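You operate a simulated robot arm through the tools that you are given. There is no shell and no other tool. Be economical: measure what you need, move in short steps, check, and stop when the job is done.

The job below is to be done with a simulated robot arm. You get a single attempt, and the scene is never put back.

TASK
Slacken the four cover nuts about half a turn each, crosswise.
Fine: order 1, 3, 2, 4; use the black socket key and put it back in the stand.

The check looks at the end state, three seconds after you hand in, the way a careful person would. Anything else that was tipped, shoved, dropped, spilled or broken makes it a failure. A push-on lid holds only when it is set on centred and level and pressed home; a screw cap is set on level and turned clockwise until tight.

THE ROBOT
A 7-joint arm with a two-finger parallel gripper, fixed in place. Base frame: the origin is at the foot of the arm, x ahead of it, y to its left, z up. Readings come in mm, degrees, newtons and seconds.
With the tool pointing down near the work surface it reaches from about 240 to 680 mm from the base axis. Its first joint turns from -66.0 to 66.0 degrees. Payload 2.4 kg.
The TCP is the grasp point between the finger pads, 30 mm short of the fingertips. In the tool frame z runs along the fingers and y along their closing line. The gripper opens to 94 mm. The fingers are 28 mm wide and 10 mm thick; the gripper's body (50 by 96 mm) begins 55 mm behind the TCP.
Orientation is told as [roll, pitch, yaw] about the base's x, y, z axes, in that order, counted from this pose: with the fingers straight down and closing along the base's y, the tool's x points along the base's -x, its y along +y and its z along -z.

THE INTERFACE
- The arm moves only by the tool move_arm. Its arguments are lists of equal length, an entry for each row: "delta_pos": the shift along the tool's x, y, z in mm, a list of three; "angular": the turn, a rotation vector about the tool's x, y, z in degrees, a list of three; "claw": the opening, from 0 (shut) to 1 (fully open). In form: {"delta_pos": [[x, y, z], ...], "angular": [[wx, wy, wz], ...], "claw": [claw, ...]}. A call has 1 to 12 rows; each row is the pose to reach, as a shift and turn from the pose commanded when the call began, along the tool's axes at that moment. A row lasts 0.2 s, in which the tool goes at most 50 mm and 8.6 degrees; a call with a longer step from one row to the next is refused whole, and so is a gripper value outside its range. A pose out of reach is approached as far as the arm can. The call stops where the force on the tool passes 40 N (or 10 N more than at its start, if that is more) or the arm is blocked; 0.2 s more then pass. The fingers move at their own pace (about 153 mm/s each) and stop on an object; they squeeze with about 28 N. The grip force told is the motor's: it shows also when the fingers shut on nothing. Time passes only in rows, and 0.2 s behind the last, so rows that repeat a pose let the fingers close. The reply holds the time, the measured pose of the TCP, the force on the tool along the base axes, the opening and the grip force, in the units named above and with some noise.
- Cameras (640 x 400 px; columns grow to the right, rows downward): "scene" is fixed at [25.6, 470.2, 1460.4]; the picture's right is [-0.77, -0.64, 0.00], its down [-0.33, 0.39, -0.86] and it looks along [0.55, -0.66, -0.51] (base axes); focal length 338 px, centre (320, 200). "wrist" rides on the gripper at [76, 14, -102] in the tool frame; the picture's right is [-0.18, 0.98, 0.00], its down [-0.75, -0.14, -0.64] and it looks along [-0.63, -0.12, 0.77] (tool axes); focal length 243 px, centre (320, 200). There is no depth. A picture from a camera that has moved, and an enlarged one, comes with that camera's place and axes in the base frame and with its lens. The place of the scene camera against the robot may be out by one fixed shift of up to 25 mm in any direction.
- grab_frame(camera): a new picture of that camera. No time passes.
- close_up(camera, box): a new picture of the part [left, top, right, bottom] of that camera's present view, enlarged. No time passes.
- sign_off(): hands the job in; it is judged then, once.

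Go step by step. Nothing tells you positions but the pictures and the camera data: compare them with the known pose of the tool, close in by small moves and look again before you grip or let go. The budget is 120 turns and 64 pictures, counting those below and the enlarged ones. Unless the task says otherwise, let go and move clear before handing in, and close with one line.

The tools are called after "Emit:" as a command line: name --argument value ..., lists and objects as JSON in quotes. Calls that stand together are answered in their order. move_arm: Moves the arm, as the interface text tells. Its arguments: {"type":"object","properties":{"delta_pos":{"type":"array","items":{"type":"array","items":{"type":"number"}}},"angular":{"type":"array","items":{"type":"array","items":{"type":"number"}}},"claw":{"type":"array","items":{"type":"number"}}},"required":["delta_pos","angular","claw"]} The other tools are called the same way: grab_frame (camera) takes a picture; close_up (camera, box) takes an enlarged picture of a part of a camera's view; sign_off () hands the job in.

At the start:

```text
time: 0.0
tool_pos: [369.9, 211.6, 1290.0]
ee_rot: [0.1, 0.1, 0.1]
wrist_force: [0.5, -0.4, -0.2]
finger_gap: 93.9
gripper_force: 0.0
```

scene: 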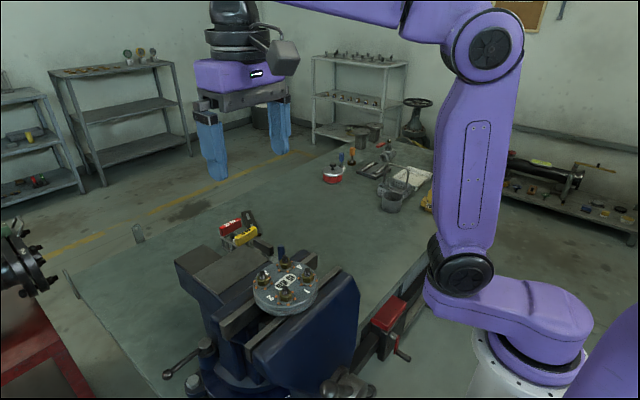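
wrist: 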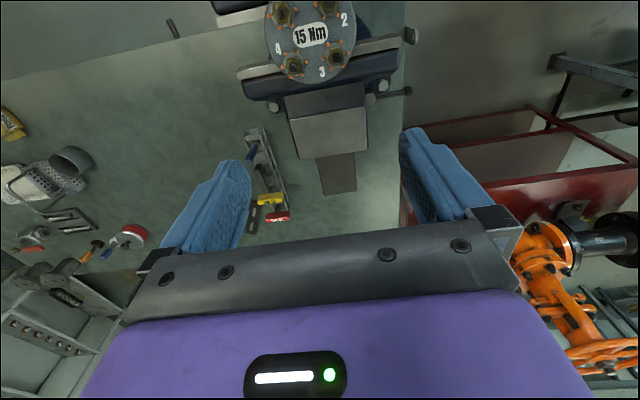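

I see a vise holding a round cover with four nuts, and a small stand with red, yellow and black keys beside it. I'll enlarge both areas first.

Emit:
close_up --camera "scene" --box '[160, 190, 380, 330]'

Emit:
close_up --camera "wrist" --box '[220, 100, 320, 240]'

Emit:
close_up --camera "wrist" --box '[230, 0, 400, 110]'

```text
2.86 times, centred on (270, 260) of scene
camera zoom: at [25.6, 470.2, 1460.4], right [-0.77, -0.64, 0.0], down [-0.33, 0.39, -0.86], along [0.55, -0.66, -0.51], focal length 966 px, centre (463, 29)
```

zoom: 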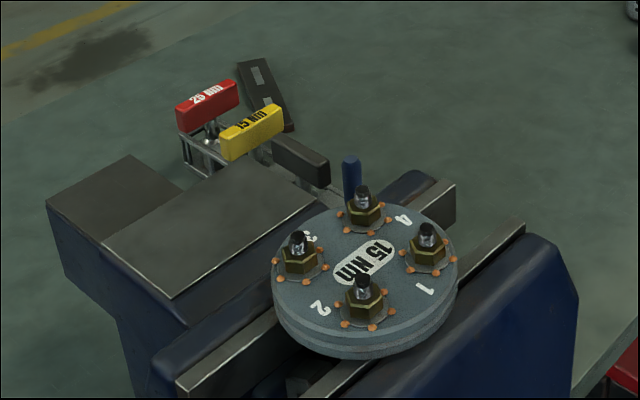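

```text
2.86 times, centred on (270, 170) of wrist
camera zoom: at [294.2, 225.9, 1391.9], right [0.18, 0.98, 0.0], down [0.75, -0.14, 0.64], along [0.63, -0.12, -0.77], focal length 693 px, centre (463, 286)
```

zoom: 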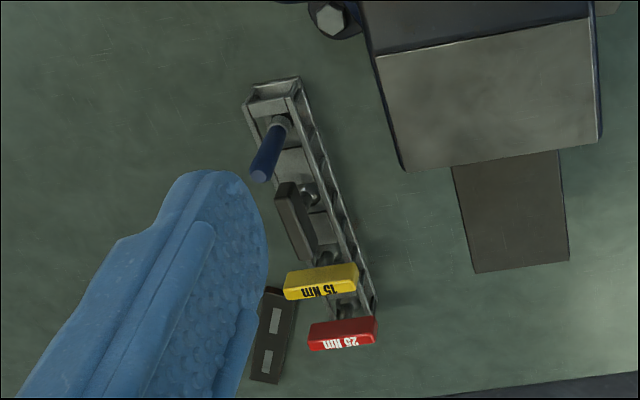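

```text
3.64 times, centred on (315, 55) of wrist
camera zoom: at [294.2, 225.9, 1391.9], right [0.18, 0.98, 0.0], down [0.75, -0.14, 0.64], along [0.63, -0.12, -0.77], focal length 882 px, centre (338, 727)
```

zoom: 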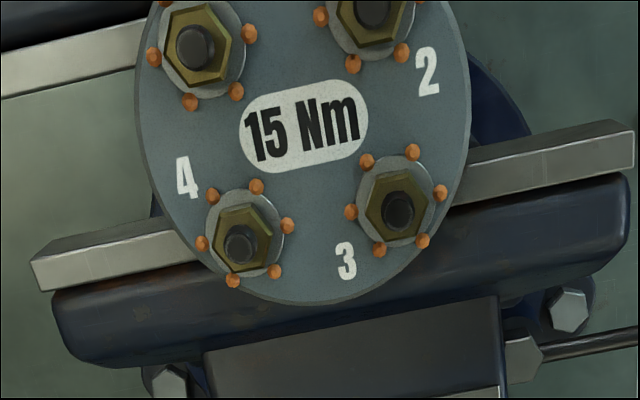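

The cover sits high in the vise (centre about x 324, y 211, z 1065). Its nuts run 1 near-right, 2 near-left, 3 far-left, 4 far-right as seen from the base. The black T-key in the stand is near (602, 23, 899). I'll move closer to the stand to look.

Emit:
move_arm --delta_pos '[[-15, -24, 30], [-31, -48, 60], [-47, -72, 90], [-63, -96, 120], [-79, -120, 150], [-95, -144, 180], [-110, -167, 210]]' --angular '[[0, 0, 0], [0, 0, 0], [0, 0, 0], [0, 0, 0], [0, 0, 0], [0, 0, 0], [0, 0, 0]]' --claw '[1, 1, 1, 1, 1, 1, 1]'

Emit:
grab_frame --camera "wrist"

Emit:
grab_frame --camera "scene"

```text
time: 1.6
tool_pos: [479.5, 42.9, 1080.5]
ee_rot: [0.0, -0.1, 0.1]
wrist_force: [-0.1, -0.1, 0.0]
finger_gap: 93.9
gripper_force: 0.1
```

```text
58 pictures are left
camera wrist: at [403.5, 57.1, 1182.0], right [0.18, 0.98, 0.0], down [0.75, -0.14, 0.64], along [0.63, -0.12, -0.77], focal length 243 px, centre (320, 200)
```

wrist: 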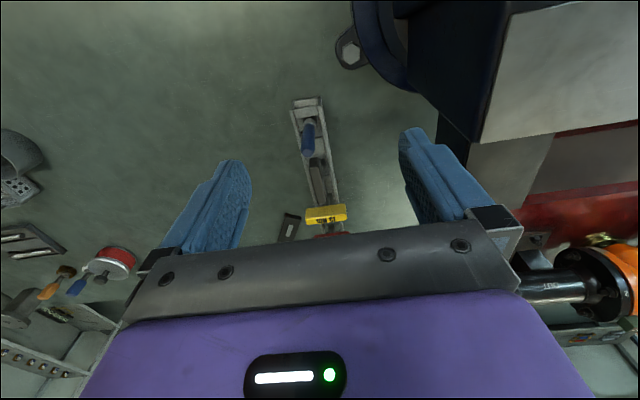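

```text
57 pictures are left
```

scene: 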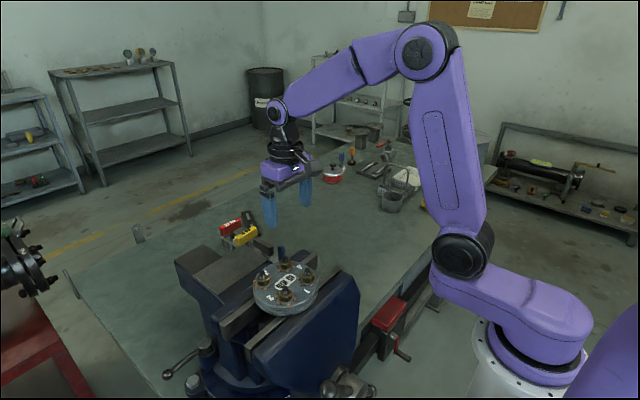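

The stand now lies between the fingers in the wrist view. I'll enlarge it to get the black handle's exact position and yaw.

Emit:
close_up --camera "wrist" --box '[260, 90, 388, 240]'

Emit:
close_up --camera "scene" --box '[205, 200, 300, 265]'

```text
2.67 times, centred on (324, 165) of wrist
camera zoom: at [403.5, 57.1, 1182.0], right [0.18, 0.98, 0.0], down [0.75, -0.14, 0.64], along [0.63, -0.12, -0.77], focal length 647 px, centre (309, 293)
```

zoom: 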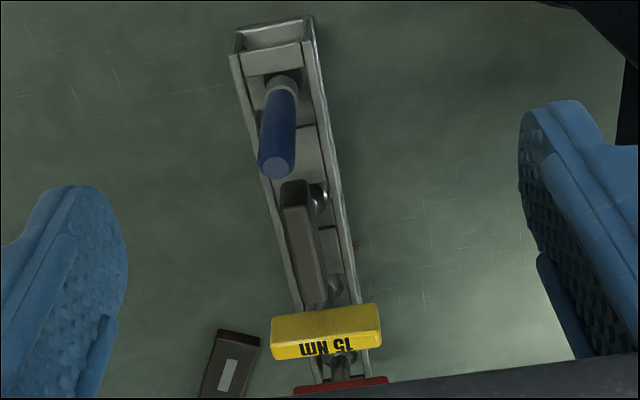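

```text
6.15 times, centred on (252, 232) of scene
camera zoom: at [25.6, 470.2, 1460.4], right [-0.77, -0.64, 0.0], down [-0.33, 0.39, -0.86], along [0.55, -0.66, -0.51], focal length 2081 px, centre (735, 0)
```

zoom: 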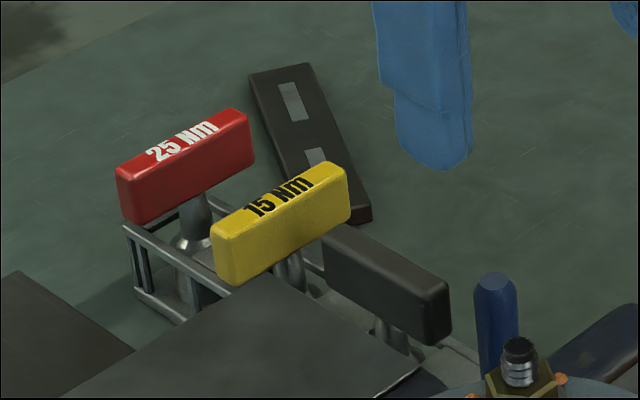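

The black handle's top is about (618, 13, 874), with its length nearly along x, so the fingers can close across it without much turning. I'll go above it and look again.

Emit:
move_arm --delta_pos '[[-34, -7, 30], [-68, -14, 60], [-102, -21, 90], [-135, -28, 120], [-135, -28, 120]]' --angular '[[0, 0, 0], [0, 0, 0], [0, 0, 0], [0, 0, 0], [0, 0, 0]]' --claw '[1, 1, 1, 1, 1]'

Emit:
close_up --camera "wrist" --box '[200, 0, 440, 240]'

Emit:
close_up --camera "scene" --box '[205, 170, 315, 265]'

```text
time: 2.8
tool_pos: [615.7, 17.3, 959.1]
ee_rot: [0.0, -0.1, -0.1]
wrist_force: [-1.0, 0.0, -0.3]
finger_gap: 94.2
gripper_force: 0.1
```

```text
1.67 times, centred on (320, 120) of wrist
camera zoom: at [539.5, 31.4, 1060.9], right [0.18, 0.98, 0.0], down [0.75, -0.14, 0.64], along [0.63, -0.12, -0.77], focal length 404 px, centre (320, 333)
```

zoom: 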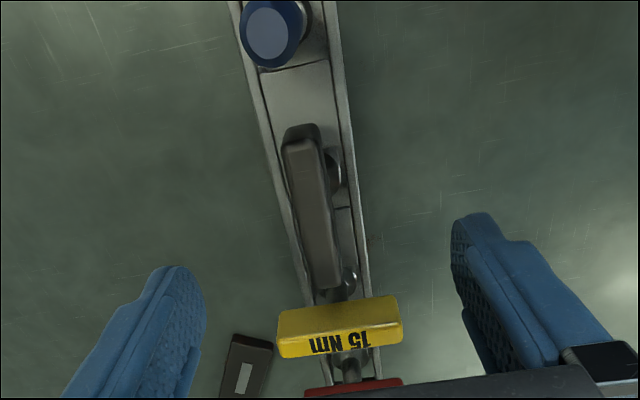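

```text
4.21 times, centred on (260, 218) of scene
camera zoom: at [25.6, 470.2, 1460.4], right [-0.77, -0.64, 0.0], down [-0.33, 0.39, -0.86], along [0.55, -0.66, -0.51], focal length 1424 px, centre (573, 126)
```

zoom: 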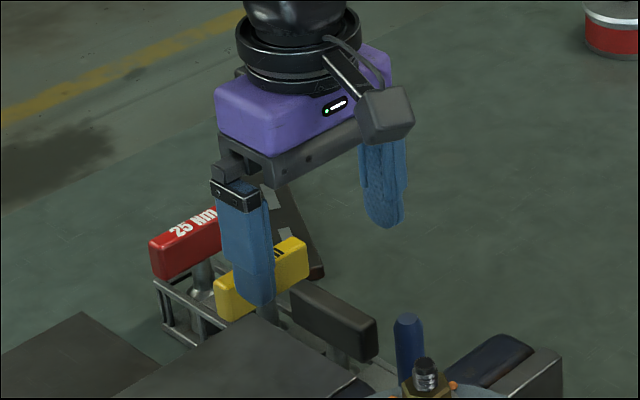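

The black handle is centred near (621, 12, top 866) and runs along x. The stand itself is low, so I'll go down with open fingers straddling the handle.

Emit:
move_arm --delta_pos '[[-5, -5, 20], [-5, -5, 45], [-5, -5, 70], [-5, -5, 92], [-5, -5, 92]]' --angular '[[0, 0, 0], [0, 0, 0], [0, 0, 0], [0, 0, 0], [0, 0, 0]]' --claw '[1, 1, 1, 1, 1]'

Emit:
close_up --camera "wrist" --box '[160, 0, 480, 240]'

Emit:
close_up --camera "scene" --box '[205, 190, 315, 265]'

```text
time: 4.0
tool_pos: [621.8, 12.8, 866.3]
ee_rot: [0.0, 0.0, 0.1]
wrist_force: [0.4, 0.2, -0.6]
finger_gap: 94.2
gripper_force: 0.1
```

```text
1.67 times, centred on (320, 120) of wrist
camera zoom: at [544.9, 26.8, 970.0], right [0.18, 0.98, 0.0], down [0.75, -0.14, 0.64], along [0.63, -0.12, -0.77], focal length 404 px, centre (320, 333)
```

zoom: 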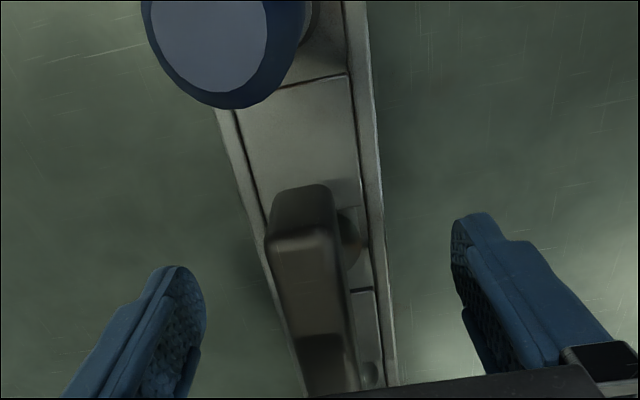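

```text
5.33 times, centred on (260, 228) of scene
camera zoom: at [25.6, 470.2, 1460.4], right [-0.77, -0.64, 0.0], down [-0.33, 0.39, -0.86], along [0.55, -0.66, -0.51], focal length 1803 px, centre (640, 53)
```

zoom: 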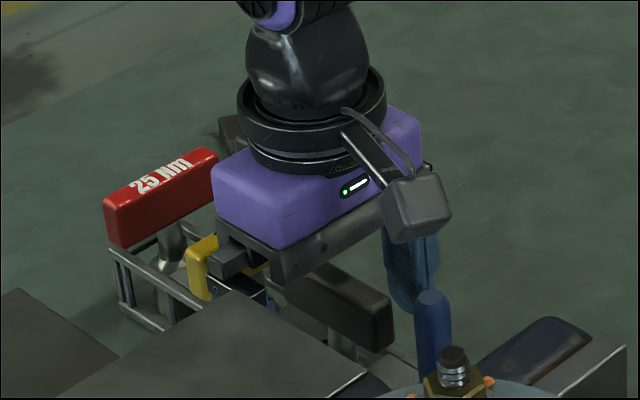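

The fingers straddle the black handle evenly. I'll close on it.

Emit:
move_arm --delta_pos '[[0, 0, 0], [0, 0, 0], [0, 0, 0], [0, 0, 0]]' --angular '[[0, 0, 0], [0, 0, 0], [0, 0, 0], [0, 0, 0]]' --claw '[0.6, 0.3, 0, 0]'

Emit:
close_up --camera "wrist" --box '[160, 0, 480, 240]'

```text
time: 5.0
tool_pos: [620.2, 14.6, 868.7]
ee_rot: [0.1, 0.0, 0.1]
wrist_force: [0.0, 7.3, 0.4]
finger_gap: 44.7
gripper_force: 28.1
```

```text
1.67 times, centred on (320, 120) of wrist
camera zoom: at [544.8, 27.9, 970.2], right [0.18, 0.98, 0.0], down [0.75, -0.14, 0.64], along [0.63, -0.12, -0.77], focal length 404 px, centre (320, 333)
```

zoom: 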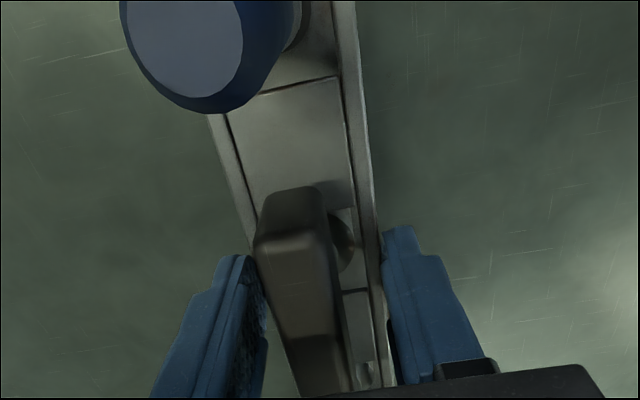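

The gap stopped at 44.7 mm with a side load, so the fingertips are pressing on the stand's sides and not on the handle. I'll open at once, rise, and check that nothing has shifted.

Emit:
move_arm --delta_pos '[[0, 0, 0], [0, 0, 0], [0, 0, 0]]' --angular '[[0, 0, 0], [0, 0, 0], [0, 0, 0]]' --claw '[0.8, 1, 1]'

Emit:
close_up --camera "wrist" --box '[160, 0, 480, 240]'

```text
time: 5.8
tool_pos: [620.5, 13.7, 869.1]
ee_rot: [0.0, 0.0, -0.1]
wrist_force: [-0.1, -0.1, 0.3]
finger_gap: 93.8
gripper_force: 0.0
```

```text
1.67 times, centred on (320, 120) of wrist
camera zoom: at [544.9, 26.7, 970.3], right [0.18, 0.98, 0.0], down [0.75, -0.14, 0.64], along [0.63, -0.12, -0.77], focal length 404 px, centre (320, 333)
```

zoom: 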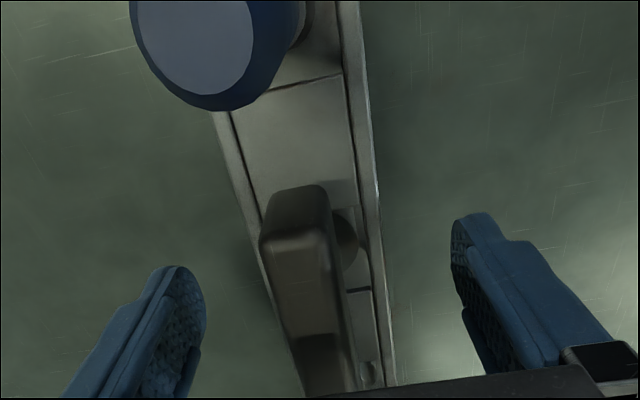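

The stand is upright and shifted by perhaps 2 mm at most. I'll rise 13 mm so the tips clear its sides, move 2 mm in y, and close gently.

Emit:
move_arm --delta_pos '[[0, -2, -13], [0, -2, -13], [0, -2, -13], [0, -2, -13], [0, -2, -13]]' --angular '[[0, 0, 0], [0, 0, 0], [0, 0, 0], [0, 0, 0], [0, 0, 0]]' --claw '[1, 1, 0.6, 0.52, 0.52]'

Emit:
close_up --camera "wrist" --box '[160, 0, 480, 240]'

Emit:
close_up --camera "scene" --box '[205, 190, 315, 265]'

```text
time: 7.0
tool_pos: [620.3, 11.5, 881.1]
ee_rot: [0.0, 0.0, 0.0]
wrist_force: [-0.5, 0.0, -0.9]
finger_gap: 48.7
gripper_force: 0.2
```

```text
1.67 times, centred on (320, 120) of wrist
camera zoom: at [544.9, 25.1, 982.8], right [0.18, 0.98, 0.0], down [0.75, -0.14, 0.64], along [0.63, -0.12, -0.77], focal length 404 px, centre (320, 333)
```

zoom: 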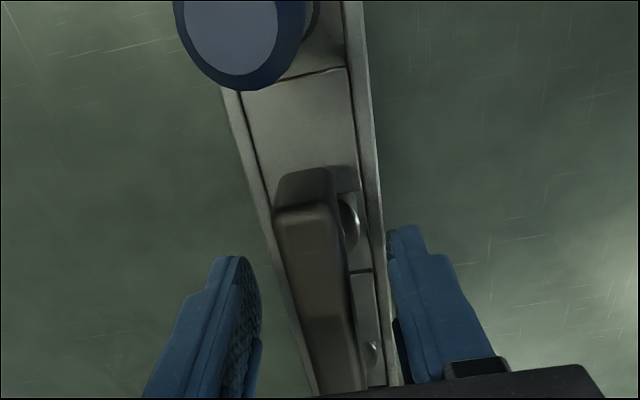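

```text
5.33 times, centred on (260, 228) of scene
camera zoom: at [25.6, 470.2, 1460.4], right [-0.77, -0.64, 0.0], down [-0.33, 0.39, -0.86], along [0.55, -0.66, -0.51], focal length 1803 px, centre (640, 53)
```

zoom: 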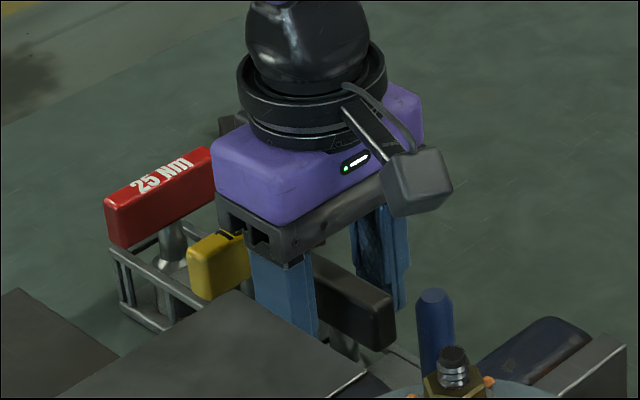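

The handle is centred between the fingers, so I'll close on it now.

Emit:
move_arm --delta_pos '[[0, 0, 0], [0, 0, 0], [0, 0, 0], [0, 0, 0]]' --angular '[[0, 0, 0], [0, 0, 0], [0, 0, 0], [0, 0, 0]]' --claw '[0.4, 0.25, 0.1, 0]'

```text
time: 8.0
tool_pos: [621.1, 11.2, 882.4]
ee_rot: [0.0, 0.0, 0.0]
wrist_force: [-0.2, 1.2, 0.6]
finger_gap: 19.8
gripper_force: 28.0
```

The fingers stopped at 19.8 mm, which fits the handle width. I'll lift straight up a little and check.

Emit:
move_arm --delta_pos '[[0, 0, -5], [0, 0, -15], [0, 0, -35], [0, 0, -60], [0, 0, -90], [0, 0, -120], [0, 0, -120]]' --angular '[[0, 0, 0], [0, 0, 0], [0, 0, 0], [0, 0, 0], [0, 0, 0], [0, 0, 0], [0, 0, 0]]' --claw '[0, 0, 0, 0, 0, 0, 0]'

Emit:
close_up --camera "wrist" --box '[160, 0, 480, 240]'

Emit:
close_up --camera "scene" --box '[205, 140, 335, 265]'

```text
time: 9.6
tool_pos: [618.5, 10.7, 1002.6]
ee_rot: [0.1, 0.0, 0.0]
wrist_force: [-0.4, -0.5, -2.1]
finger_gap: 19.9
gripper_force: 28.1
```

```text
1.67 times, centred on (320, 120) of wrist
camera zoom: at [543.3, 25.0, 1104.7], right [0.18, 0.98, 0.0], down [0.75, -0.14, 0.64], along [0.63, -0.12, -0.77], focal length 404 px, centre (320, 333)
```

zoom: 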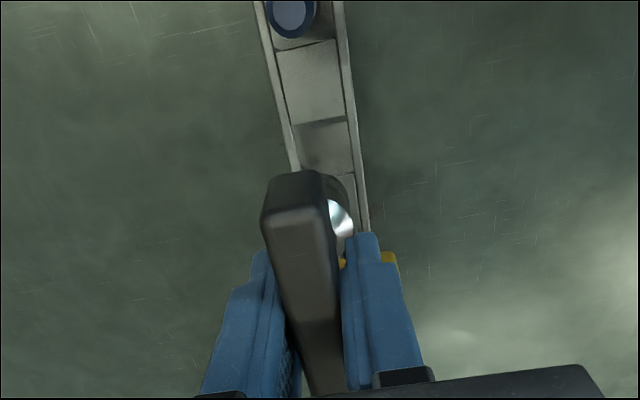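

```text
3.20 times, centred on (270, 202) of scene
camera zoom: at [25.6, 470.2, 1460.4], right [-0.77, -0.64, 0.0], down [-0.33, 0.39, -0.86], along [0.55, -0.66, -0.51], focal length 1082 px, centre (480, 192)
```

zoom: 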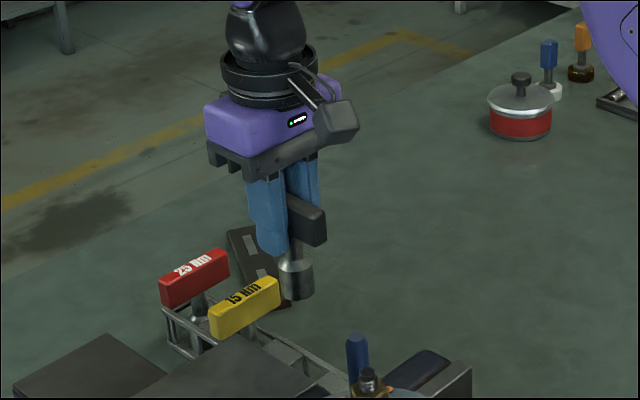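

The key is held well, its socket about 70 mm below the TCP. Next I'll rise to z 1200 and move across to view the cover from above.

Emit:
move_arm --delta_pos '[[0, 0, -49], [0, 0, -98], [0, 0, -147], [0, 0, -196], [32, 24, -196], [64, 48, -196], [96, 72, -196], [128, 96, -196], [160, 120, -196], [192, 144, -196], [224, 168, -196], [250, 190, -196]]' --angular '[[0, 0, 0], [0, 0, 0], [0, 0, 0], [0, 0, 0], [0, 0, 0], [0, 0, 0], [0, 0, 0], [0, 0, 0], [0, 0, 0], [0, 0, 0], [0, 0, 0], [0, 0, 0]]' --claw '[0, 0, 0, 0, 0, 0, 0, 0, 0, 0, 0, 0]'

Emit:
grab_frame --camera "wrist"

Emit:
close_up --camera "scene" --box '[200, 150, 400, 330]'

```text
time: 12.2
tool_pos: [366.9, 201.7, 1197.7]
ee_rot: [0.0, -0.1, 0.0]
wrist_force: [0.5, 0.5, -2.1]
finger_gap: 20.0
gripper_force: 28.3
```

```text
44 pictures are left
camera wrist: at [291.7, 216.0, 1299.5], right [0.18, 0.98, 0.0], down [0.75, -0.14, 0.64], along [0.63, -0.12, -0.77], focal length 243 px, centre (320, 200)
```

wrist: 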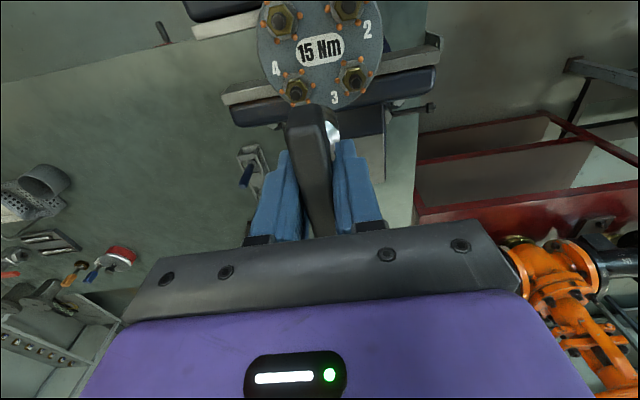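

```text
2.22 times, centred on (300, 240) of scene
camera zoom: at [25.6, 470.2, 1460.4], right [-0.77, -0.64, 0.0], down [-0.33, 0.39, -0.86], along [0.55, -0.66, -0.51], focal length 751 px, centre (364, 111)
```

zoom: 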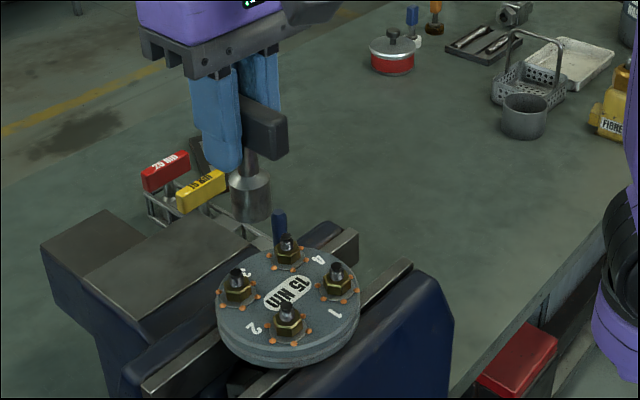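

The cover and all four nuts are visible. I'll enlarge for nut positions and phases.

Emit:
close_up --camera "wrist" --box '[240, 0, 400, 120]'

```text
3.33 times, centred on (320, 60) of wrist
camera zoom: at [291.7, 216.0, 1299.5], right [0.18, 0.98, 0.0], down [0.75, -0.14, 0.64], along [0.63, -0.12, -0.77], focal length 809 px, centre (320, 667)
```

zoom: 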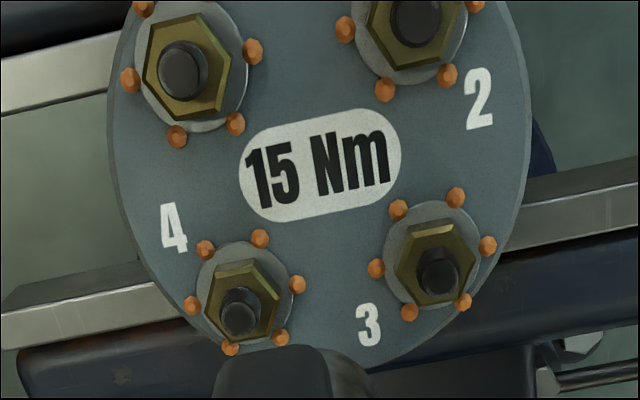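

The nuts form a 46 mm square: 1 (299, 187), 2 (299, 232), 3 (346, 232), 4 (346, 186), with stud tips near z 1102. I'll hover over nut 1 to check the socket's alignment.

Emit:
move_arm --delta_pos '[[34, -7, 0], [68, -15, 0], [68, -15, 13], [68, -15, 13]]' --angular '[[0, 0, 0], [0, 0, 0], [0, 0, 0], [0, 0, 0]]' --claw '[0, 0, 0, 0]'

Emit:
close_up --camera "wrist" --box '[220, 50, 420, 190]'

Emit:
close_up --camera "scene" --box '[240, 190, 360, 320]'

```text
time: 13.2
tool_pos: [301.7, 185.3, 1183.9]
ee_rot: [0.0, 0.0, 0.1]
wrist_force: [0.0, -0.1, -2.1]
finger_gap: 20.1
gripper_force: 28.0
```

```text
2.86 times, centred on (320, 120) of wrist
camera zoom: at [225.9, 200.0, 1286.2], right [0.18, 0.98, 0.0], down [0.75, -0.14, 0.64], along [0.63, -0.12, -0.77], focal length 693 px, centre (320, 429)
```

zoom: 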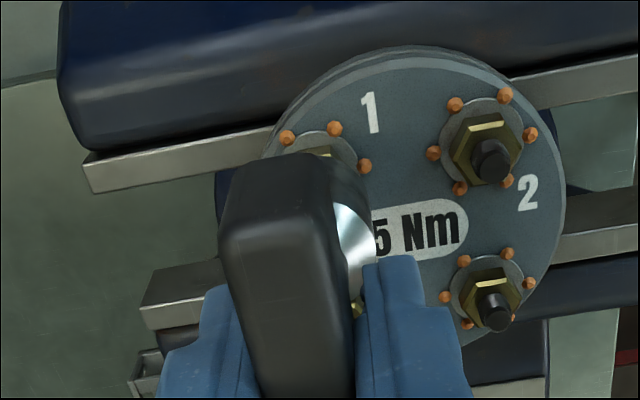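

```text
3.08 times, centred on (300, 255) of scene
camera zoom: at [25.6, 470.2, 1460.4], right [-0.77, -0.64, 0.0], down [-0.33, 0.39, -0.86], along [0.55, -0.66, -0.51], focal length 1040 px, centre (382, 31)
```

zoom: 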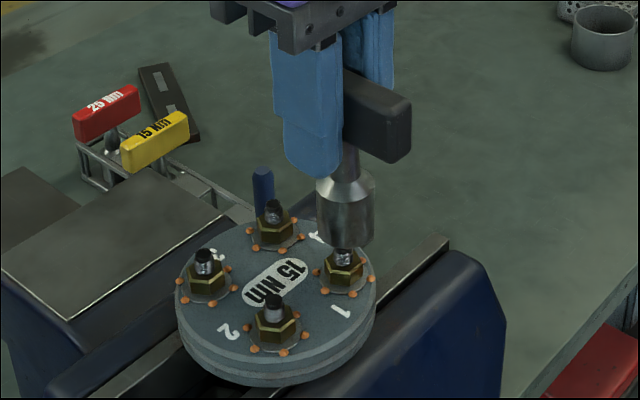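

The socket is nearly over nut 1, and better triangulation puts nut 1 at (298.7, 186.4), tips at z 1096 and the cover at 1078. I'll turn the tool to yaw -90 in free air, which gives room for the half turn, and measure the key's axis offset from that side.

Emit:
move_arm --delta_pos '[[0, 0, 0], [0, 0, 0], [0, 0, 0], [0, 0, 0], [0, 0, 0], [0, 0, 0], [0, 0, 0], [0, 0, 0], [0, 0, 0], [0, 0, 0], [0, 0, 0], [0, 0, 0]]' --angular '[[0, 0, 8.2], [0, 0, 16.4], [0, 0, 24.6], [0, 0, 32.8], [0, 0, 41], [0, 0, 49.2], [0, 0, 57.4], [0, 0, 65.6], [0, 0, 73.8], [0, 0, 82], [0, 0, 90], [0, 0, 90]]' --claw '[0, 0, 0, 0, 0, 0, 0, 0, 0, 0, 0, 0]'

Emit:
close_up --camera "wrist" --box '[220, 50, 420, 190]'

Emit:
close_up --camera "scene" --box '[240, 190, 360, 320]'

```text
time: 15.8
tool_pos: [301.5, 185.7, 1183.7]
ee_rot: [0.0, 0.1, -90.1]
wrist_force: [0.1, 0.1, -0.9]
finger_gap: 20.1
gripper_force: 28.0
```

```text
2.86 times, centred on (320, 120) of wrist
camera zoom: at [316.9, 260.7, 1285.9], right [0.98, -0.19, 0.0], down [-0.14, -0.75, 0.64], along [-0.12, -0.63, -0.77], focal length 693 px, centre (320, 429)
```

zoom: 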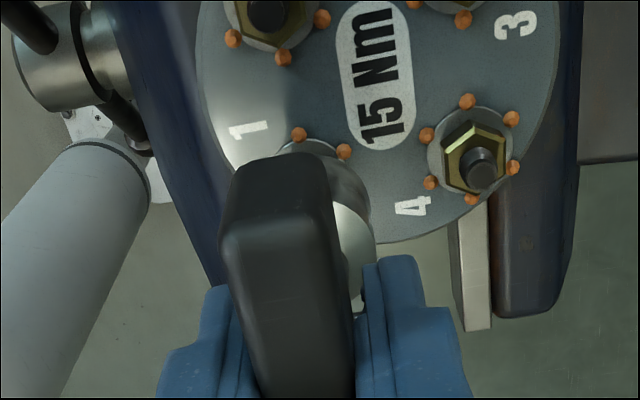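

```text
3.08 times, centred on (300, 255) of scene
camera zoom: at [25.6, 470.2, 1460.4], right [-0.77, -0.64, 0.0], down [-0.33, 0.39, -0.86], along [0.55, -0.66, -0.51], focal length 1040 px, centre (382, 31)
```

zoom: 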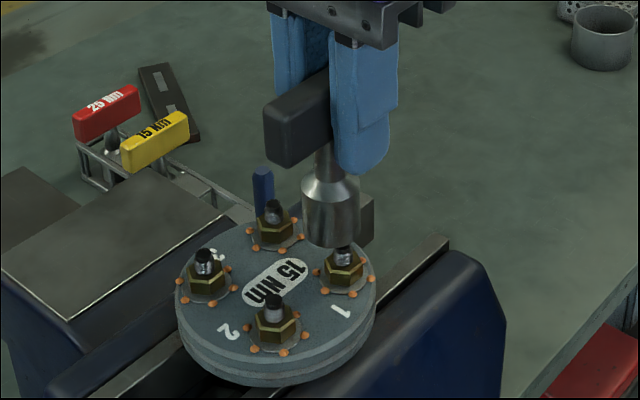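

The key's axis sits about 5 mm off the TCP along tool +x. I'll centre it over nut 1 with that correction and lower to just above the nut.

Emit:
move_arm --delta_pos '[[-4.6, -3, 0], [-4.6, -3, 5], [-4.6, -3, 10], [-4.6, -3, 10]]' --angular '[[0, 0, 0], [0, 0, 0], [0, 0, 0], [0, 0, 0]]' --claw '[0, 0, 0, 0]'

Emit:
close_up --camera "scene" --box '[270, 220, 350, 300]'

Emit:
close_up --camera "wrist" --box '[220, 50, 420, 190]'

```text
time: 16.8
tool_pos: [299.1, 180.4, 1173.5]
ee_rot: [0.0, -0.1, -89.9]
wrist_force: [0.7, -0.4, -1.0]
finger_gap: 20.1
gripper_force: 27.9
```

```text
5.00 times, centred on (310, 260) of scene
camera zoom: at [25.6, 470.2, 1460.4], right [-0.77, -0.64, 0.0], down [-0.33, 0.39, -0.86], along [0.55, -0.66, -0.51], focal length 1690 px, centre (370, -100)
```

zoom: 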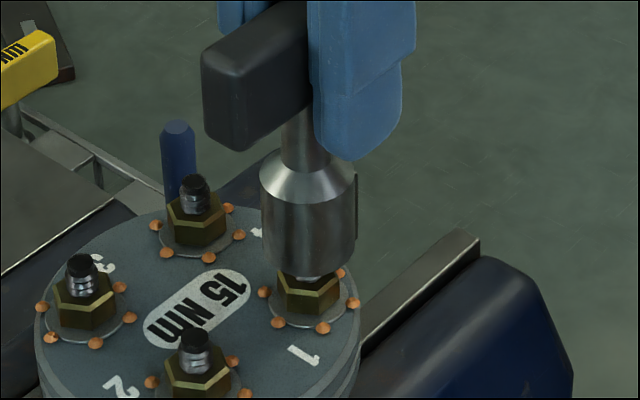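

```text
2.86 times, centred on (320, 120) of wrist
camera zoom: at [313.4, 256.2, 1275.6], right [0.98, -0.18, 0.0], down [-0.14, -0.75, 0.64], along [-0.12, -0.63, -0.77], focal length 693 px, centre (320, 429)
```

zoom: 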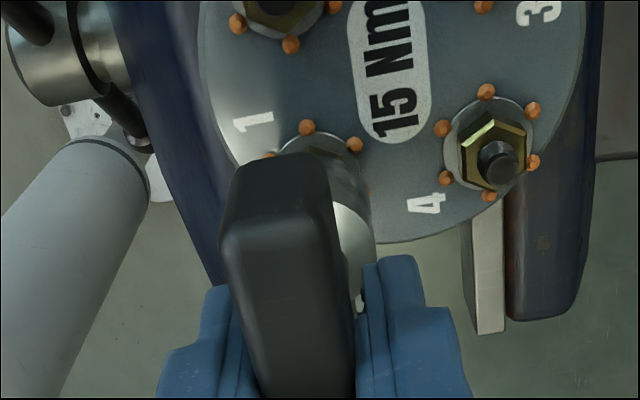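

The socket is concentric with nut 1 and the stud tip is already entering it. I'll lower slowly to feel for the nut.

Emit:
move_arm --delta_pos '[[0, 0, 2], [0, 0, 4], [0, 0, 6], [0, 0, 8], [0, 0, 10], [0, 0, 12], [0, 0, 14]]' --angular '[[0, 0, 0], [0, 0, 0], [0, 0, 0], [0, 0, 0], [0, 0, 0], [0, 0, 0], [0, 0, 0]]' --claw '[0, 0, 0, 0, 0, 0, 0]'

Emit:
close_up --camera "scene" --box '[270, 220, 350, 300]'

```text
time: 18.4
tool_pos: [299.3, 180.0, 1160.3]
ee_rot: [0.0, 0.0, -89.9]
wrist_force: [-1.0, -0.6, -1.1]
finger_gap: 19.9
gripper_force: 28.3
```

```text
5.00 times, centred on (310, 260) of scene
camera zoom: at [25.6, 470.2, 1460.4], right [-0.77, -0.64, 0.0], down [-0.33, 0.39, -0.86], along [0.55, -0.66, -0.51], focal length 1690 px, centre (370, -100)
```

zoom: 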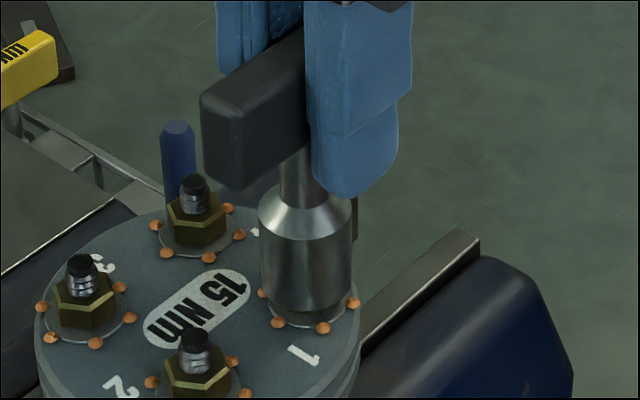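

The socket slid over nut 1 without resistance. A few more millimetres down until it seats.

Emit:
move_arm --delta_pos '[[0, 0, 1], [0, 0, 2], [0, 0, 3], [0, 0, 4]]' --angular '[[0, 0, 0], [0, 0, 0], [0, 0, 0], [0, 0, 0]]' --claw '[0, 0, 0, 0]'

```text
time: 19.4
tool_pos: [299.8, 180.7, 1157.1]
ee_rot: [-0.1, 0.0, -90.0]
wrist_force: [-0.6, 0.2, -0.9]
finger_gap: 19.9
gripper_force: 27.3
```

It is essentially seated. I'll start the counter-clockwise turn with 30 degrees about the nut axis and check.

Emit:
move_arm --delta_pos '[[0.05, 0.72, 0], [0.2, 1.43, 0], [0.45, 2.12, 0], [0.7, 2.6, 0], [0.7, 2.6, 0]]' --angular '[[0, 0, -8], [0, 0, -16], [0, 0, -24], [0, 0, -30], [0, 0, -30]]' --claw '[0, 0, 0, 0, 0]'

Emit:
close_up --camera "scene" --box '[270, 220, 350, 300]'

```text
time: 20.6
tool_pos: [302.0, 180.3, 1156.9]
ee_rot: [0.0, 0.0, -59.7]
wrist_force: [-3.1, 3.7, 1.5]
finger_gap: 20.0
gripper_force: 28.3
```

```text
5.00 times, centred on (310, 260) of scene
camera zoom: at [25.4, 470.3, 1460.4], right [-0.77, -0.64, 0.0], down [-0.33, 0.39, -0.86], along [0.55, -0.66, -0.51], focal length 1690 px, centre (370, -100)
```

zoom: 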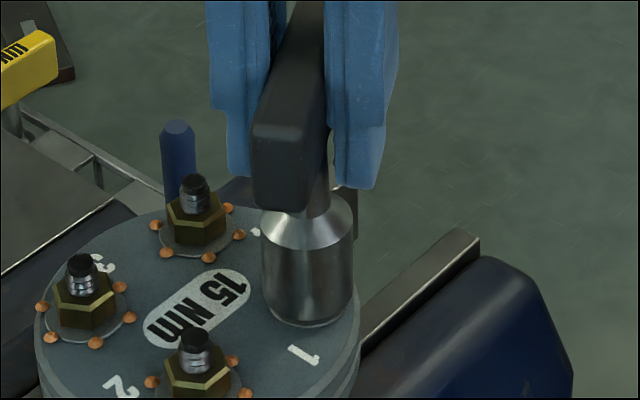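

The key turned with the nut under light load, and the orange tension beads at nut 1 have gone. I'll continue the turn.

Emit:
move_arm --delta_pos '[[0.06, 0.77, 0], [0.23, 1.52, 0], [0.51, 2.24, 0], [0.89, 2.91, 0], [1.37, 3.51, 0], [1.93, 4.04, 0], [2.56, 4.48, 0], [3.25, 4.82, 0], [3.99, 5.06, 0], [4.75, 5.18, 0], [5.52, 5.19, 0], [6.1, 5.12, 0]]' --angular '[[0, 0, -8.5], [0, 0, -17], [0, 0, -25.5], [0, 0, -34], [0, 0, -42.5], [0, 0, -51], [0, 0, -59.5], [0, 0, -68], [0, 0, -76.5], [0, 0, -85], [0, 0, -93.5], [0, 0, -100]]' --claw '[0, 0, 0, 0, 0, 0, 0, 0, 0, 0, 0, 0]'

```text
time: 23.2
tool_pos: [302.9, 189.5, 1156.7]
ee_rot: [0.0, -0.1, 40.2]
wrist_force: [4.9, 3.8, 0.7]
finger_gap: 20.0
gripper_force: 28.0
```

That matches the expected path. Now the last 50 degrees.

Emit:
move_arm --delta_pos '[[0.06, 0.77, 0], [0.23, 1.52, 0], [0.51, 2.24, 0], [0.89, 2.91, 0], [1.37, 3.51, 0], [1.86, 3.98, 0], [1.86, 3.98, 0]]' --angular '[[0, 0, -8.5], [0, 0, -17], [0, 0, -25.5], [0, 0, -34], [0, 0, -42.5], [0, 0, -50], [0, 0, -50]]' --claw '[0, 0, 0, 0, 0, 0, 0]'

Emit:
close_up --camera "scene" --box '[240, 190, 360, 320]'

```text
time: 24.8
tool_pos: [298.9, 190.5, 1155.8]
ee_rot: [0.1, 0.0, 90.2]
wrist_force: [0.6, 9.1, -3.3]
finger_gap: 20.0
gripper_force: 27.8
```

```text
3.08 times, centred on (300, 255) of scene
camera zoom: at [25.7, 470.5, 1460.3], right [-0.77, -0.64, 0.0], down [-0.33, 0.39, -0.86], along [0.55, -0.66, -0.51], focal length 1040 px, centre (382, 31)
```

zoom: 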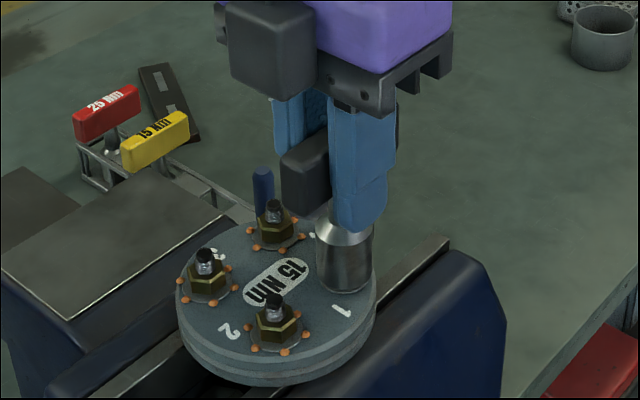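

Nut 1 has had a half turn. I'll lift straight off and inspect it.

Emit:
move_arm --delta_pos '[[0, -1, -3], [0, -1, -10], [0, -1, -20], [0, -1, -32], [0, -1, -45], [0, -1, -45]]' --angular '[[0, 0, 0], [0, 0, 0], [0, 0, 0], [0, 0, 0], [0, 0, 0], [0, 0, 0]]' --claw '[0, 0, 0, 0, 0, 0]'

Emit:
close_up --camera "scene" --box '[240, 190, 360, 320]'

```text
time: 26.2
tool_pos: [300.7, 190.4, 1201.6]
ee_rot: [0.0, 0.0, 90.0]
wrist_force: [0.4, -0.2, -1.2]
finger_gap: 20.0
gripper_force: 28.5
```

```text
3.08 times, centred on (300, 255) of scene
camera zoom: at [25.6, 470.2, 1460.4], right [-0.77, -0.64, 0.0], down [-0.33, 0.39, -0.86], along [0.55, -0.66, -0.51], focal length 1040 px, centre (382, 31)
```

zoom: 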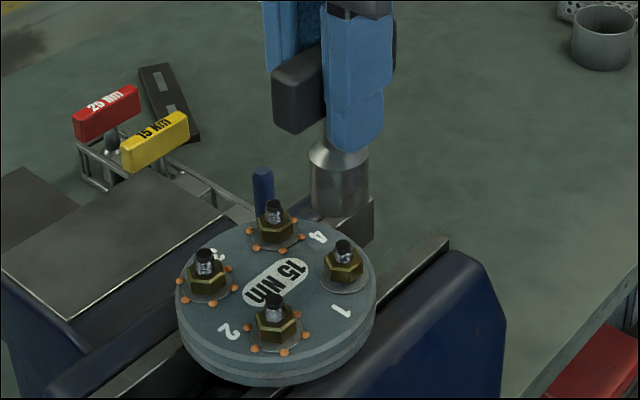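

Nut 1 is loose, with its beads gone and the nut slightly raised. Next is nut 3: I'll turn the key back in the air while moving over it.

Emit:
move_arm --delta_pos '[[-3, -4, 0], [-6, -8, 0], [-9, -12, 0], [-12, -16, 0], [-15, -20, 0], [-18, -24, 0], [-22, -28, 0], [-25, -32, 0], [-28, -36, 0], [-31, -40, 0], [-35, -44, 0], [-37.7, -47, 0]]' --angular '[[0, 0, 8.4], [0, 0, 16.8], [0, 0, 25.2], [0, 0, 33.6], [0, 0, 42], [0, 0, 50.4], [0, 0, 58.8], [0, 0, 67.2], [0, 0, 75.6], [0, 0, 84], [0, 0, 92.4], [0, 0, 100]]' --claw '[0, 0, 0, 0, 0, 0, 0, 0, 0, 0, 0, 0]'

Emit:
move_arm --delta_pos '[[0, 0, 0], [0, 0, 0], [0, 0, 0], [0, 0, 0], [0, 0, 0], [0, 0, 0], [0, 0, 0], [0, 0, 0], [0, 0, 0], [0, 0, 0], [0, 0, 0]]' --angular '[[0, 0, 8.4], [0, 0, 16.8], [0, 0, 25.2], [0, 0, 33.6], [0, 0, 42], [0, 0, 50.4], [0, 0, 58.8], [0, 0, 67.2], [0, 0, 75.6], [0, 0, 80], [0, 0, 80]]' --claw '[0, 0, 0, 0, 0, 0, 0, 0, 0, 0, 0]'

```text
time: 28.8
tool_pos: [347.4, 228.1, 1201.1]
ee_rot: [0.0, 0.0, -10.1]
wrist_force: [0.0, 0.7, -1.2]
finger_gap: 20.0
gripper_force: 28.1
```

```text
time: 31.2
tool_pos: [346.7, 228.3, 1201.5]
ee_rot: [0.0, 0.0, -89.9]
wrist_force: [-0.3, -0.1, -1.2]
finger_gap: 19.9
gripper_force: 28.0
```

I'm over nut 3 at yaw -90. I'll lower until the socket is just above the nut and check alignment.

Emit:
move_arm --delta_pos '[[0, 0, 9], [0, 0, 18], [0, 0, 26], [0, 0, 26]]' --angular '[[0, 0, 0], [0, 0, 0], [0, 0, 0], [0, 0, 0]]' --claw '[0, 0, 0, 0]'

Emit:
close_up --camera "scene" --box '[230, 220, 330, 300]'

```text
time: 32.2
tool_pos: [346.5, 228.0, 1175.5]
ee_rot: [0.0, 0.0, -90.0]
wrist_force: [0.0, 0.1, -1.1]
finger_gap: 20.2
gripper_force: 27.8
```

```text
5.00 times, centred on (280, 260) of scene
camera zoom: at [25.6, 470.2, 1460.4], right [-0.77, -0.64, 0.0], down [-0.33, 0.39, -0.86], along [0.55, -0.66, -0.51], focal length 1690 px, centre (520, -100)
```

zoom: 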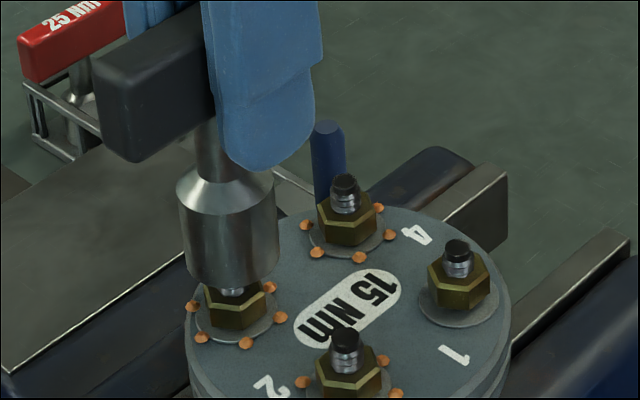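

It is aligned with nut 3. Lowering slowly onto it.

Emit:
move_arm --delta_pos '[[0, 0, 2], [0, 0, 4], [0, 0, 6], [0, 0, 8], [0, 0, 10], [0, 0, 12], [0, 0, 14], [0, 0, 16], [0, 0, 18], [0, 0, 18]]' --angular '[[0, 0, 0], [0, 0, 0], [0, 0, 0], [0, 0, 0], [0, 0, 0], [0, 0, 0], [0, 0, 0], [0, 0, 0], [0, 0, 0], [0, 0, 0]]' --claw '[0, 0, 0, 0, 0, 0, 0, 0, 0, 0]'

Emit:
close_up --camera "scene" --box '[230, 220, 330, 300]'

```text
time: 34.4
tool_pos: [346.9, 230.0, 1157.5]
ee_rot: [0.0, 0.0, -90.1]
wrist_force: [-0.8, 0.2, -1.5]
finger_gap: 19.9
gripper_force: 28.5
```

```text
5.00 times, centred on (280, 260) of scene
camera zoom: at [25.6, 470.2, 1460.4], right [-0.77, -0.64, 0.0], down [-0.33, 0.39, -0.86], along [0.55, -0.66, -0.51], focal length 1690 px, centre (520, -100)
```

zoom: 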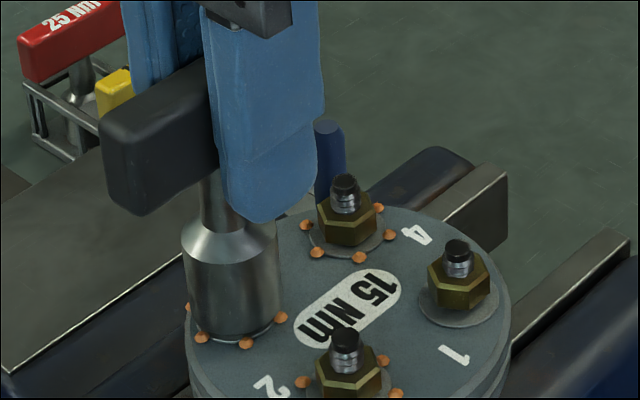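

Seated on nut 3. I'll turn it counter-clockwise 180 degrees in two calls.

Emit:
move_arm --delta_pos '[[0.06, 0.77, 0], [0.23, 1.52, 0], [0.51, 2.24, 0], [0.89, 2.91, 0], [1.37, 3.51, 0], [1.93, 4.04, 0], [2.56, 4.48, 0], [3.25, 4.82, 0], [3.99, 5.06, 0], [4.75, 5.18, 0], [5.52, 5.19, 0], [6.1, 5.12, 0]]' --angular '[[0, 0, -8.5], [0, 0, -17], [0, 0, -25.5], [0, 0, -34], [0, 0, -42.5], [0, 0, -51], [0, 0, -59.5], [0, 0, -68], [0, 0, -76.5], [0, 0, -85], [0, 0, -93.5], [0, 0, -100]]' --claw '[0, 0, 0, 0, 0, 0, 0, 0, 0, 0, 0, 0]'

```text
time: 37.0
tool_pos: [351.1, 234.9, 1158.7]
ee_rot: [0.0, -0.1, 10.2]
wrist_force: [1.9, 0.6, -2.3]
finger_gap: 20.3
gripper_force: 27.8
```

Emit:
move_arm --delta_pos '[[0.06, 0.77, 0], [0.23, 1.52, 0], [0.51, 2.24, 0], [0.89, 2.91, 0], [1.37, 3.51, 0], [1.93, 4.04, 0], [2.56, 4.48, 0], [3.25, 4.82, 0], [3.99, 5.06, 0], [4.3, 5.12, 0], [4.3, 5.12, 0]]' --angular '[[0, 0, -8.5], [0, 0, -17], [0, 0, -25.5], [0, 0, -34], [0, 0, -42.5], [0, 0, -51], [0, 0, -59.5], [0, 0, -68], [0, 0, -76.5], [0, 0, -80], [0, 0, -80]]' --claw '[0, 0, 0, 0, 0, 0, 0, 0, 0, 0, 0]'

```text
time: 39.4
tool_pos: [346.8, 238.5, 1157.1]
ee_rot: [0.0, 0.0, 90.3]
wrist_force: [0.6, 1.7, -0.2]
finger_gap: 20.0
gripper_force: 27.7
```

Nut 3 turned smoothly with low forces. Lifting off and checking.

Emit:
move_arm --delta_pos '[[0, 0, -3], [0, 0, -10], [0, 0, -20], [0, 0, -32], [0, 0, -45], [0, 0, -45]]' --angular '[[0, 0, 0], [0, 0, 0], [0, 0, 0], [0, 0, 0], [0, 0, 0], [0, 0, 0]]' --claw '[0, 0, 0, 0, 0, 0]'

Emit:
close_up --camera "scene" --box '[230, 220, 330, 300]'

```text
time: 40.8
tool_pos: [347.3, 237.3, 1202.1]
ee_rot: [0.0, -0.1, 90.1]
wrist_force: [0.6, 0.4, -2.0]
finger_gap: 20.0
gripper_force: 27.2
```

```text
5.00 times, centred on (280, 260) of scene
camera zoom: at [25.6, 470.2, 1460.4], right [-0.77, -0.64, 0.0], down [-0.33, 0.39, -0.86], along [0.55, -0.66, -0.51], focal length 1690 px, centre (520, -100)
```

zoom: 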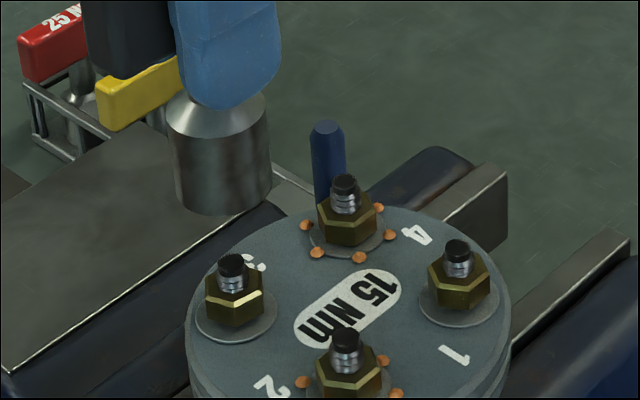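

Nut 3 is loose. On to nut 2, turning the key back in the air on the way.

Emit:
move_arm --delta_pos '[[0.8, 4, 0], [1.6, 8, 0], [2.4, 12, 0], [3.2, 16, 0], [4, 20, 0], [4.8, 24, 0], [5.6, 28, 0], [6.4, 32, 0], [7.2, 36, 0], [8, 40, 0], [9, 44, 0], [9.9, 48.4, 0]]' --angular '[[0, 0, 8.4], [0, 0, 16.8], [0, 0, 25.2], [0, 0, 33.6], [0, 0, 42], [0, 0, 50.4], [0, 0, 58.8], [0, 0, 67.2], [0, 0, 75.6], [0, 0, 84], [0, 0, 92.4], [0, 0, 100]]' --claw '[0, 0, 0, 0, 0, 0, 0, 0, 0, 0, 0, 0]'

Emit:
move_arm --delta_pos '[[0, 0, 0], [0, 0, 0], [0, 0, 0], [0, 0, 0], [0, 0, 0], [0, 0, 0], [0, 0, 0], [0, 0, 0], [0, 0, 0], [0, 0, 0], [0, 0, 13], [0, 0, 26]]' --angular '[[0, 0, 8.4], [0, 0, 16.8], [0, 0, 25.2], [0, 0, 33.6], [0, 0, 42], [0, 0, 50.4], [0, 0, 58.8], [0, 0, 67.2], [0, 0, 75.6], [0, 0, 80], [0, 0, 80], [0, 0, 80]]' --claw '[0, 0, 0, 0, 0, 0, 0, 0, 0, 0, 0, 0]'

Emit:
close_up --camera "scene" --box '[240, 230, 340, 310]'

```text
time: 43.4
tool_pos: [298.6, 228.7, 1202.4]
ee_rot: [0.0, 0.0, -10.2]
wrist_force: [-0.1, -0.3, -1.7]
finger_gap: 19.7
gripper_force: 27.7
```

```text
time: 46.0
tool_pos: [297.7, 227.9, 1175.6]
ee_rot: [-0.1, 0.1, -90.0]
wrist_force: [0.2, 0.4, -1.7]
finger_gap: 19.9
gripper_force: 28.0
```

```text
5.00 times, centred on (290, 270) of scene
camera zoom: at [25.6, 470.2, 1460.4], right [-0.77, -0.64, 0.0], down [-0.33, 0.39, -0.86], along [0.55, -0.66, -0.51], focal length 1690 px, centre (470, -150)
```

zoom: 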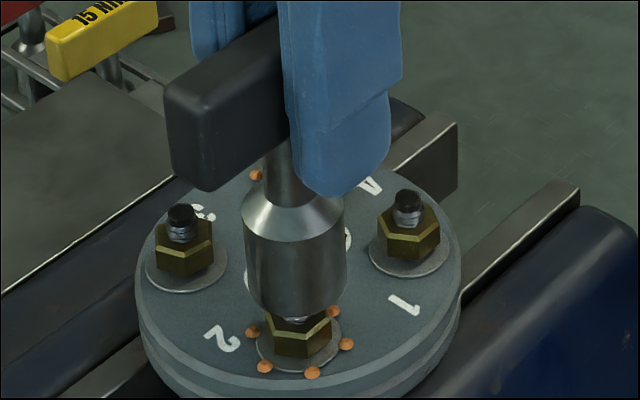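

Aligned with nut 2. Lowering onto it.

Emit:
move_arm --delta_pos '[[0, 0, 2], [0, 0, 4], [0, 0, 6], [0, 0, 8], [0, 0, 10], [0, 0, 12], [0, 0, 14], [0, 0, 16], [0, 0, 18], [0, 0, 18]]' --angular '[[0, 0, 0], [0, 0, 0], [0, 0, 0], [0, 0, 0], [0, 0, 0], [0, 0, 0], [0, 0, 0], [0, 0, 0], [0, 0, 0], [0, 0, 0]]' --claw '[0, 0, 0, 0, 0, 0, 0, 0, 0, 0]'

Emit:
close_up --camera "scene" --box '[240, 230, 340, 310]'

```text
time: 48.2
tool_pos: [298.3, 228.5, 1159.2]
ee_rot: [-0.1, 0.1, -90.0]
wrist_force: [-0.2, -0.7, -1.1]
finger_gap: 20.2
gripper_force: 27.6
```

```text
5.00 times, centred on (290, 270) of scene
camera zoom: at [25.6, 470.2, 1460.4], right [-0.77, -0.64, 0.0], down [-0.33, 0.39, -0.86], along [0.55, -0.66, -0.51], focal length 1690 px, centre (470, -150)
```

zoom: 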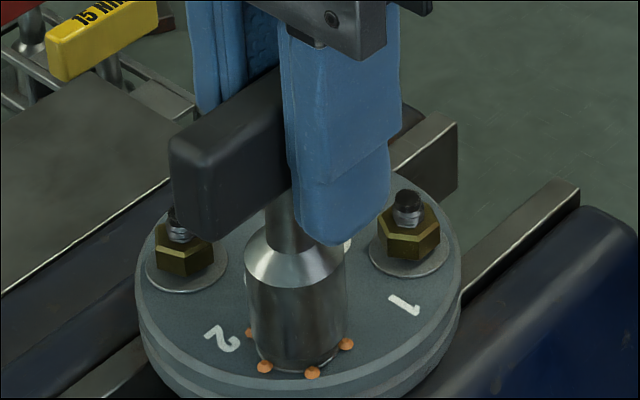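

Seated on nut 2. Turning it 180 degrees counter-clockwise.

Emit:
move_arm --delta_pos '[[0.06, 0.77, 0], [0.23, 1.52, 0], [0.51, 2.24, 0], [0.89, 2.91, 0], [1.37, 3.51, 0], [1.93, 4.04, 0], [2.56, 4.48, 0], [3.25, 4.82, 0], [3.99, 5.06, 0], [4.75, 5.18, 0], [5.52, 5.19, 0], [6.1, 5.12, 0]]' --angular '[[0, 0, -8.5], [0, 0, -17], [0, 0, -25.5], [0, 0, -34], [0, 0, -42.5], [0, 0, -51], [0, 0, -59.5], [0, 0, -68], [0, 0, -76.5], [0, 0, -85], [0, 0, -93.5], [0, 0, -100]]' --claw '[0, 0, 0, 0, 0, 0, 0, 0, 0, 0, 0, 0]'

```text
time: 50.8
tool_pos: [304.0, 234.6, 1157.1]
ee_rot: [0.0, 0.1, 10.3]
wrist_force: [-1.6, -0.7, -0.8]
finger_gap: 20.1
gripper_force: 28.1
```

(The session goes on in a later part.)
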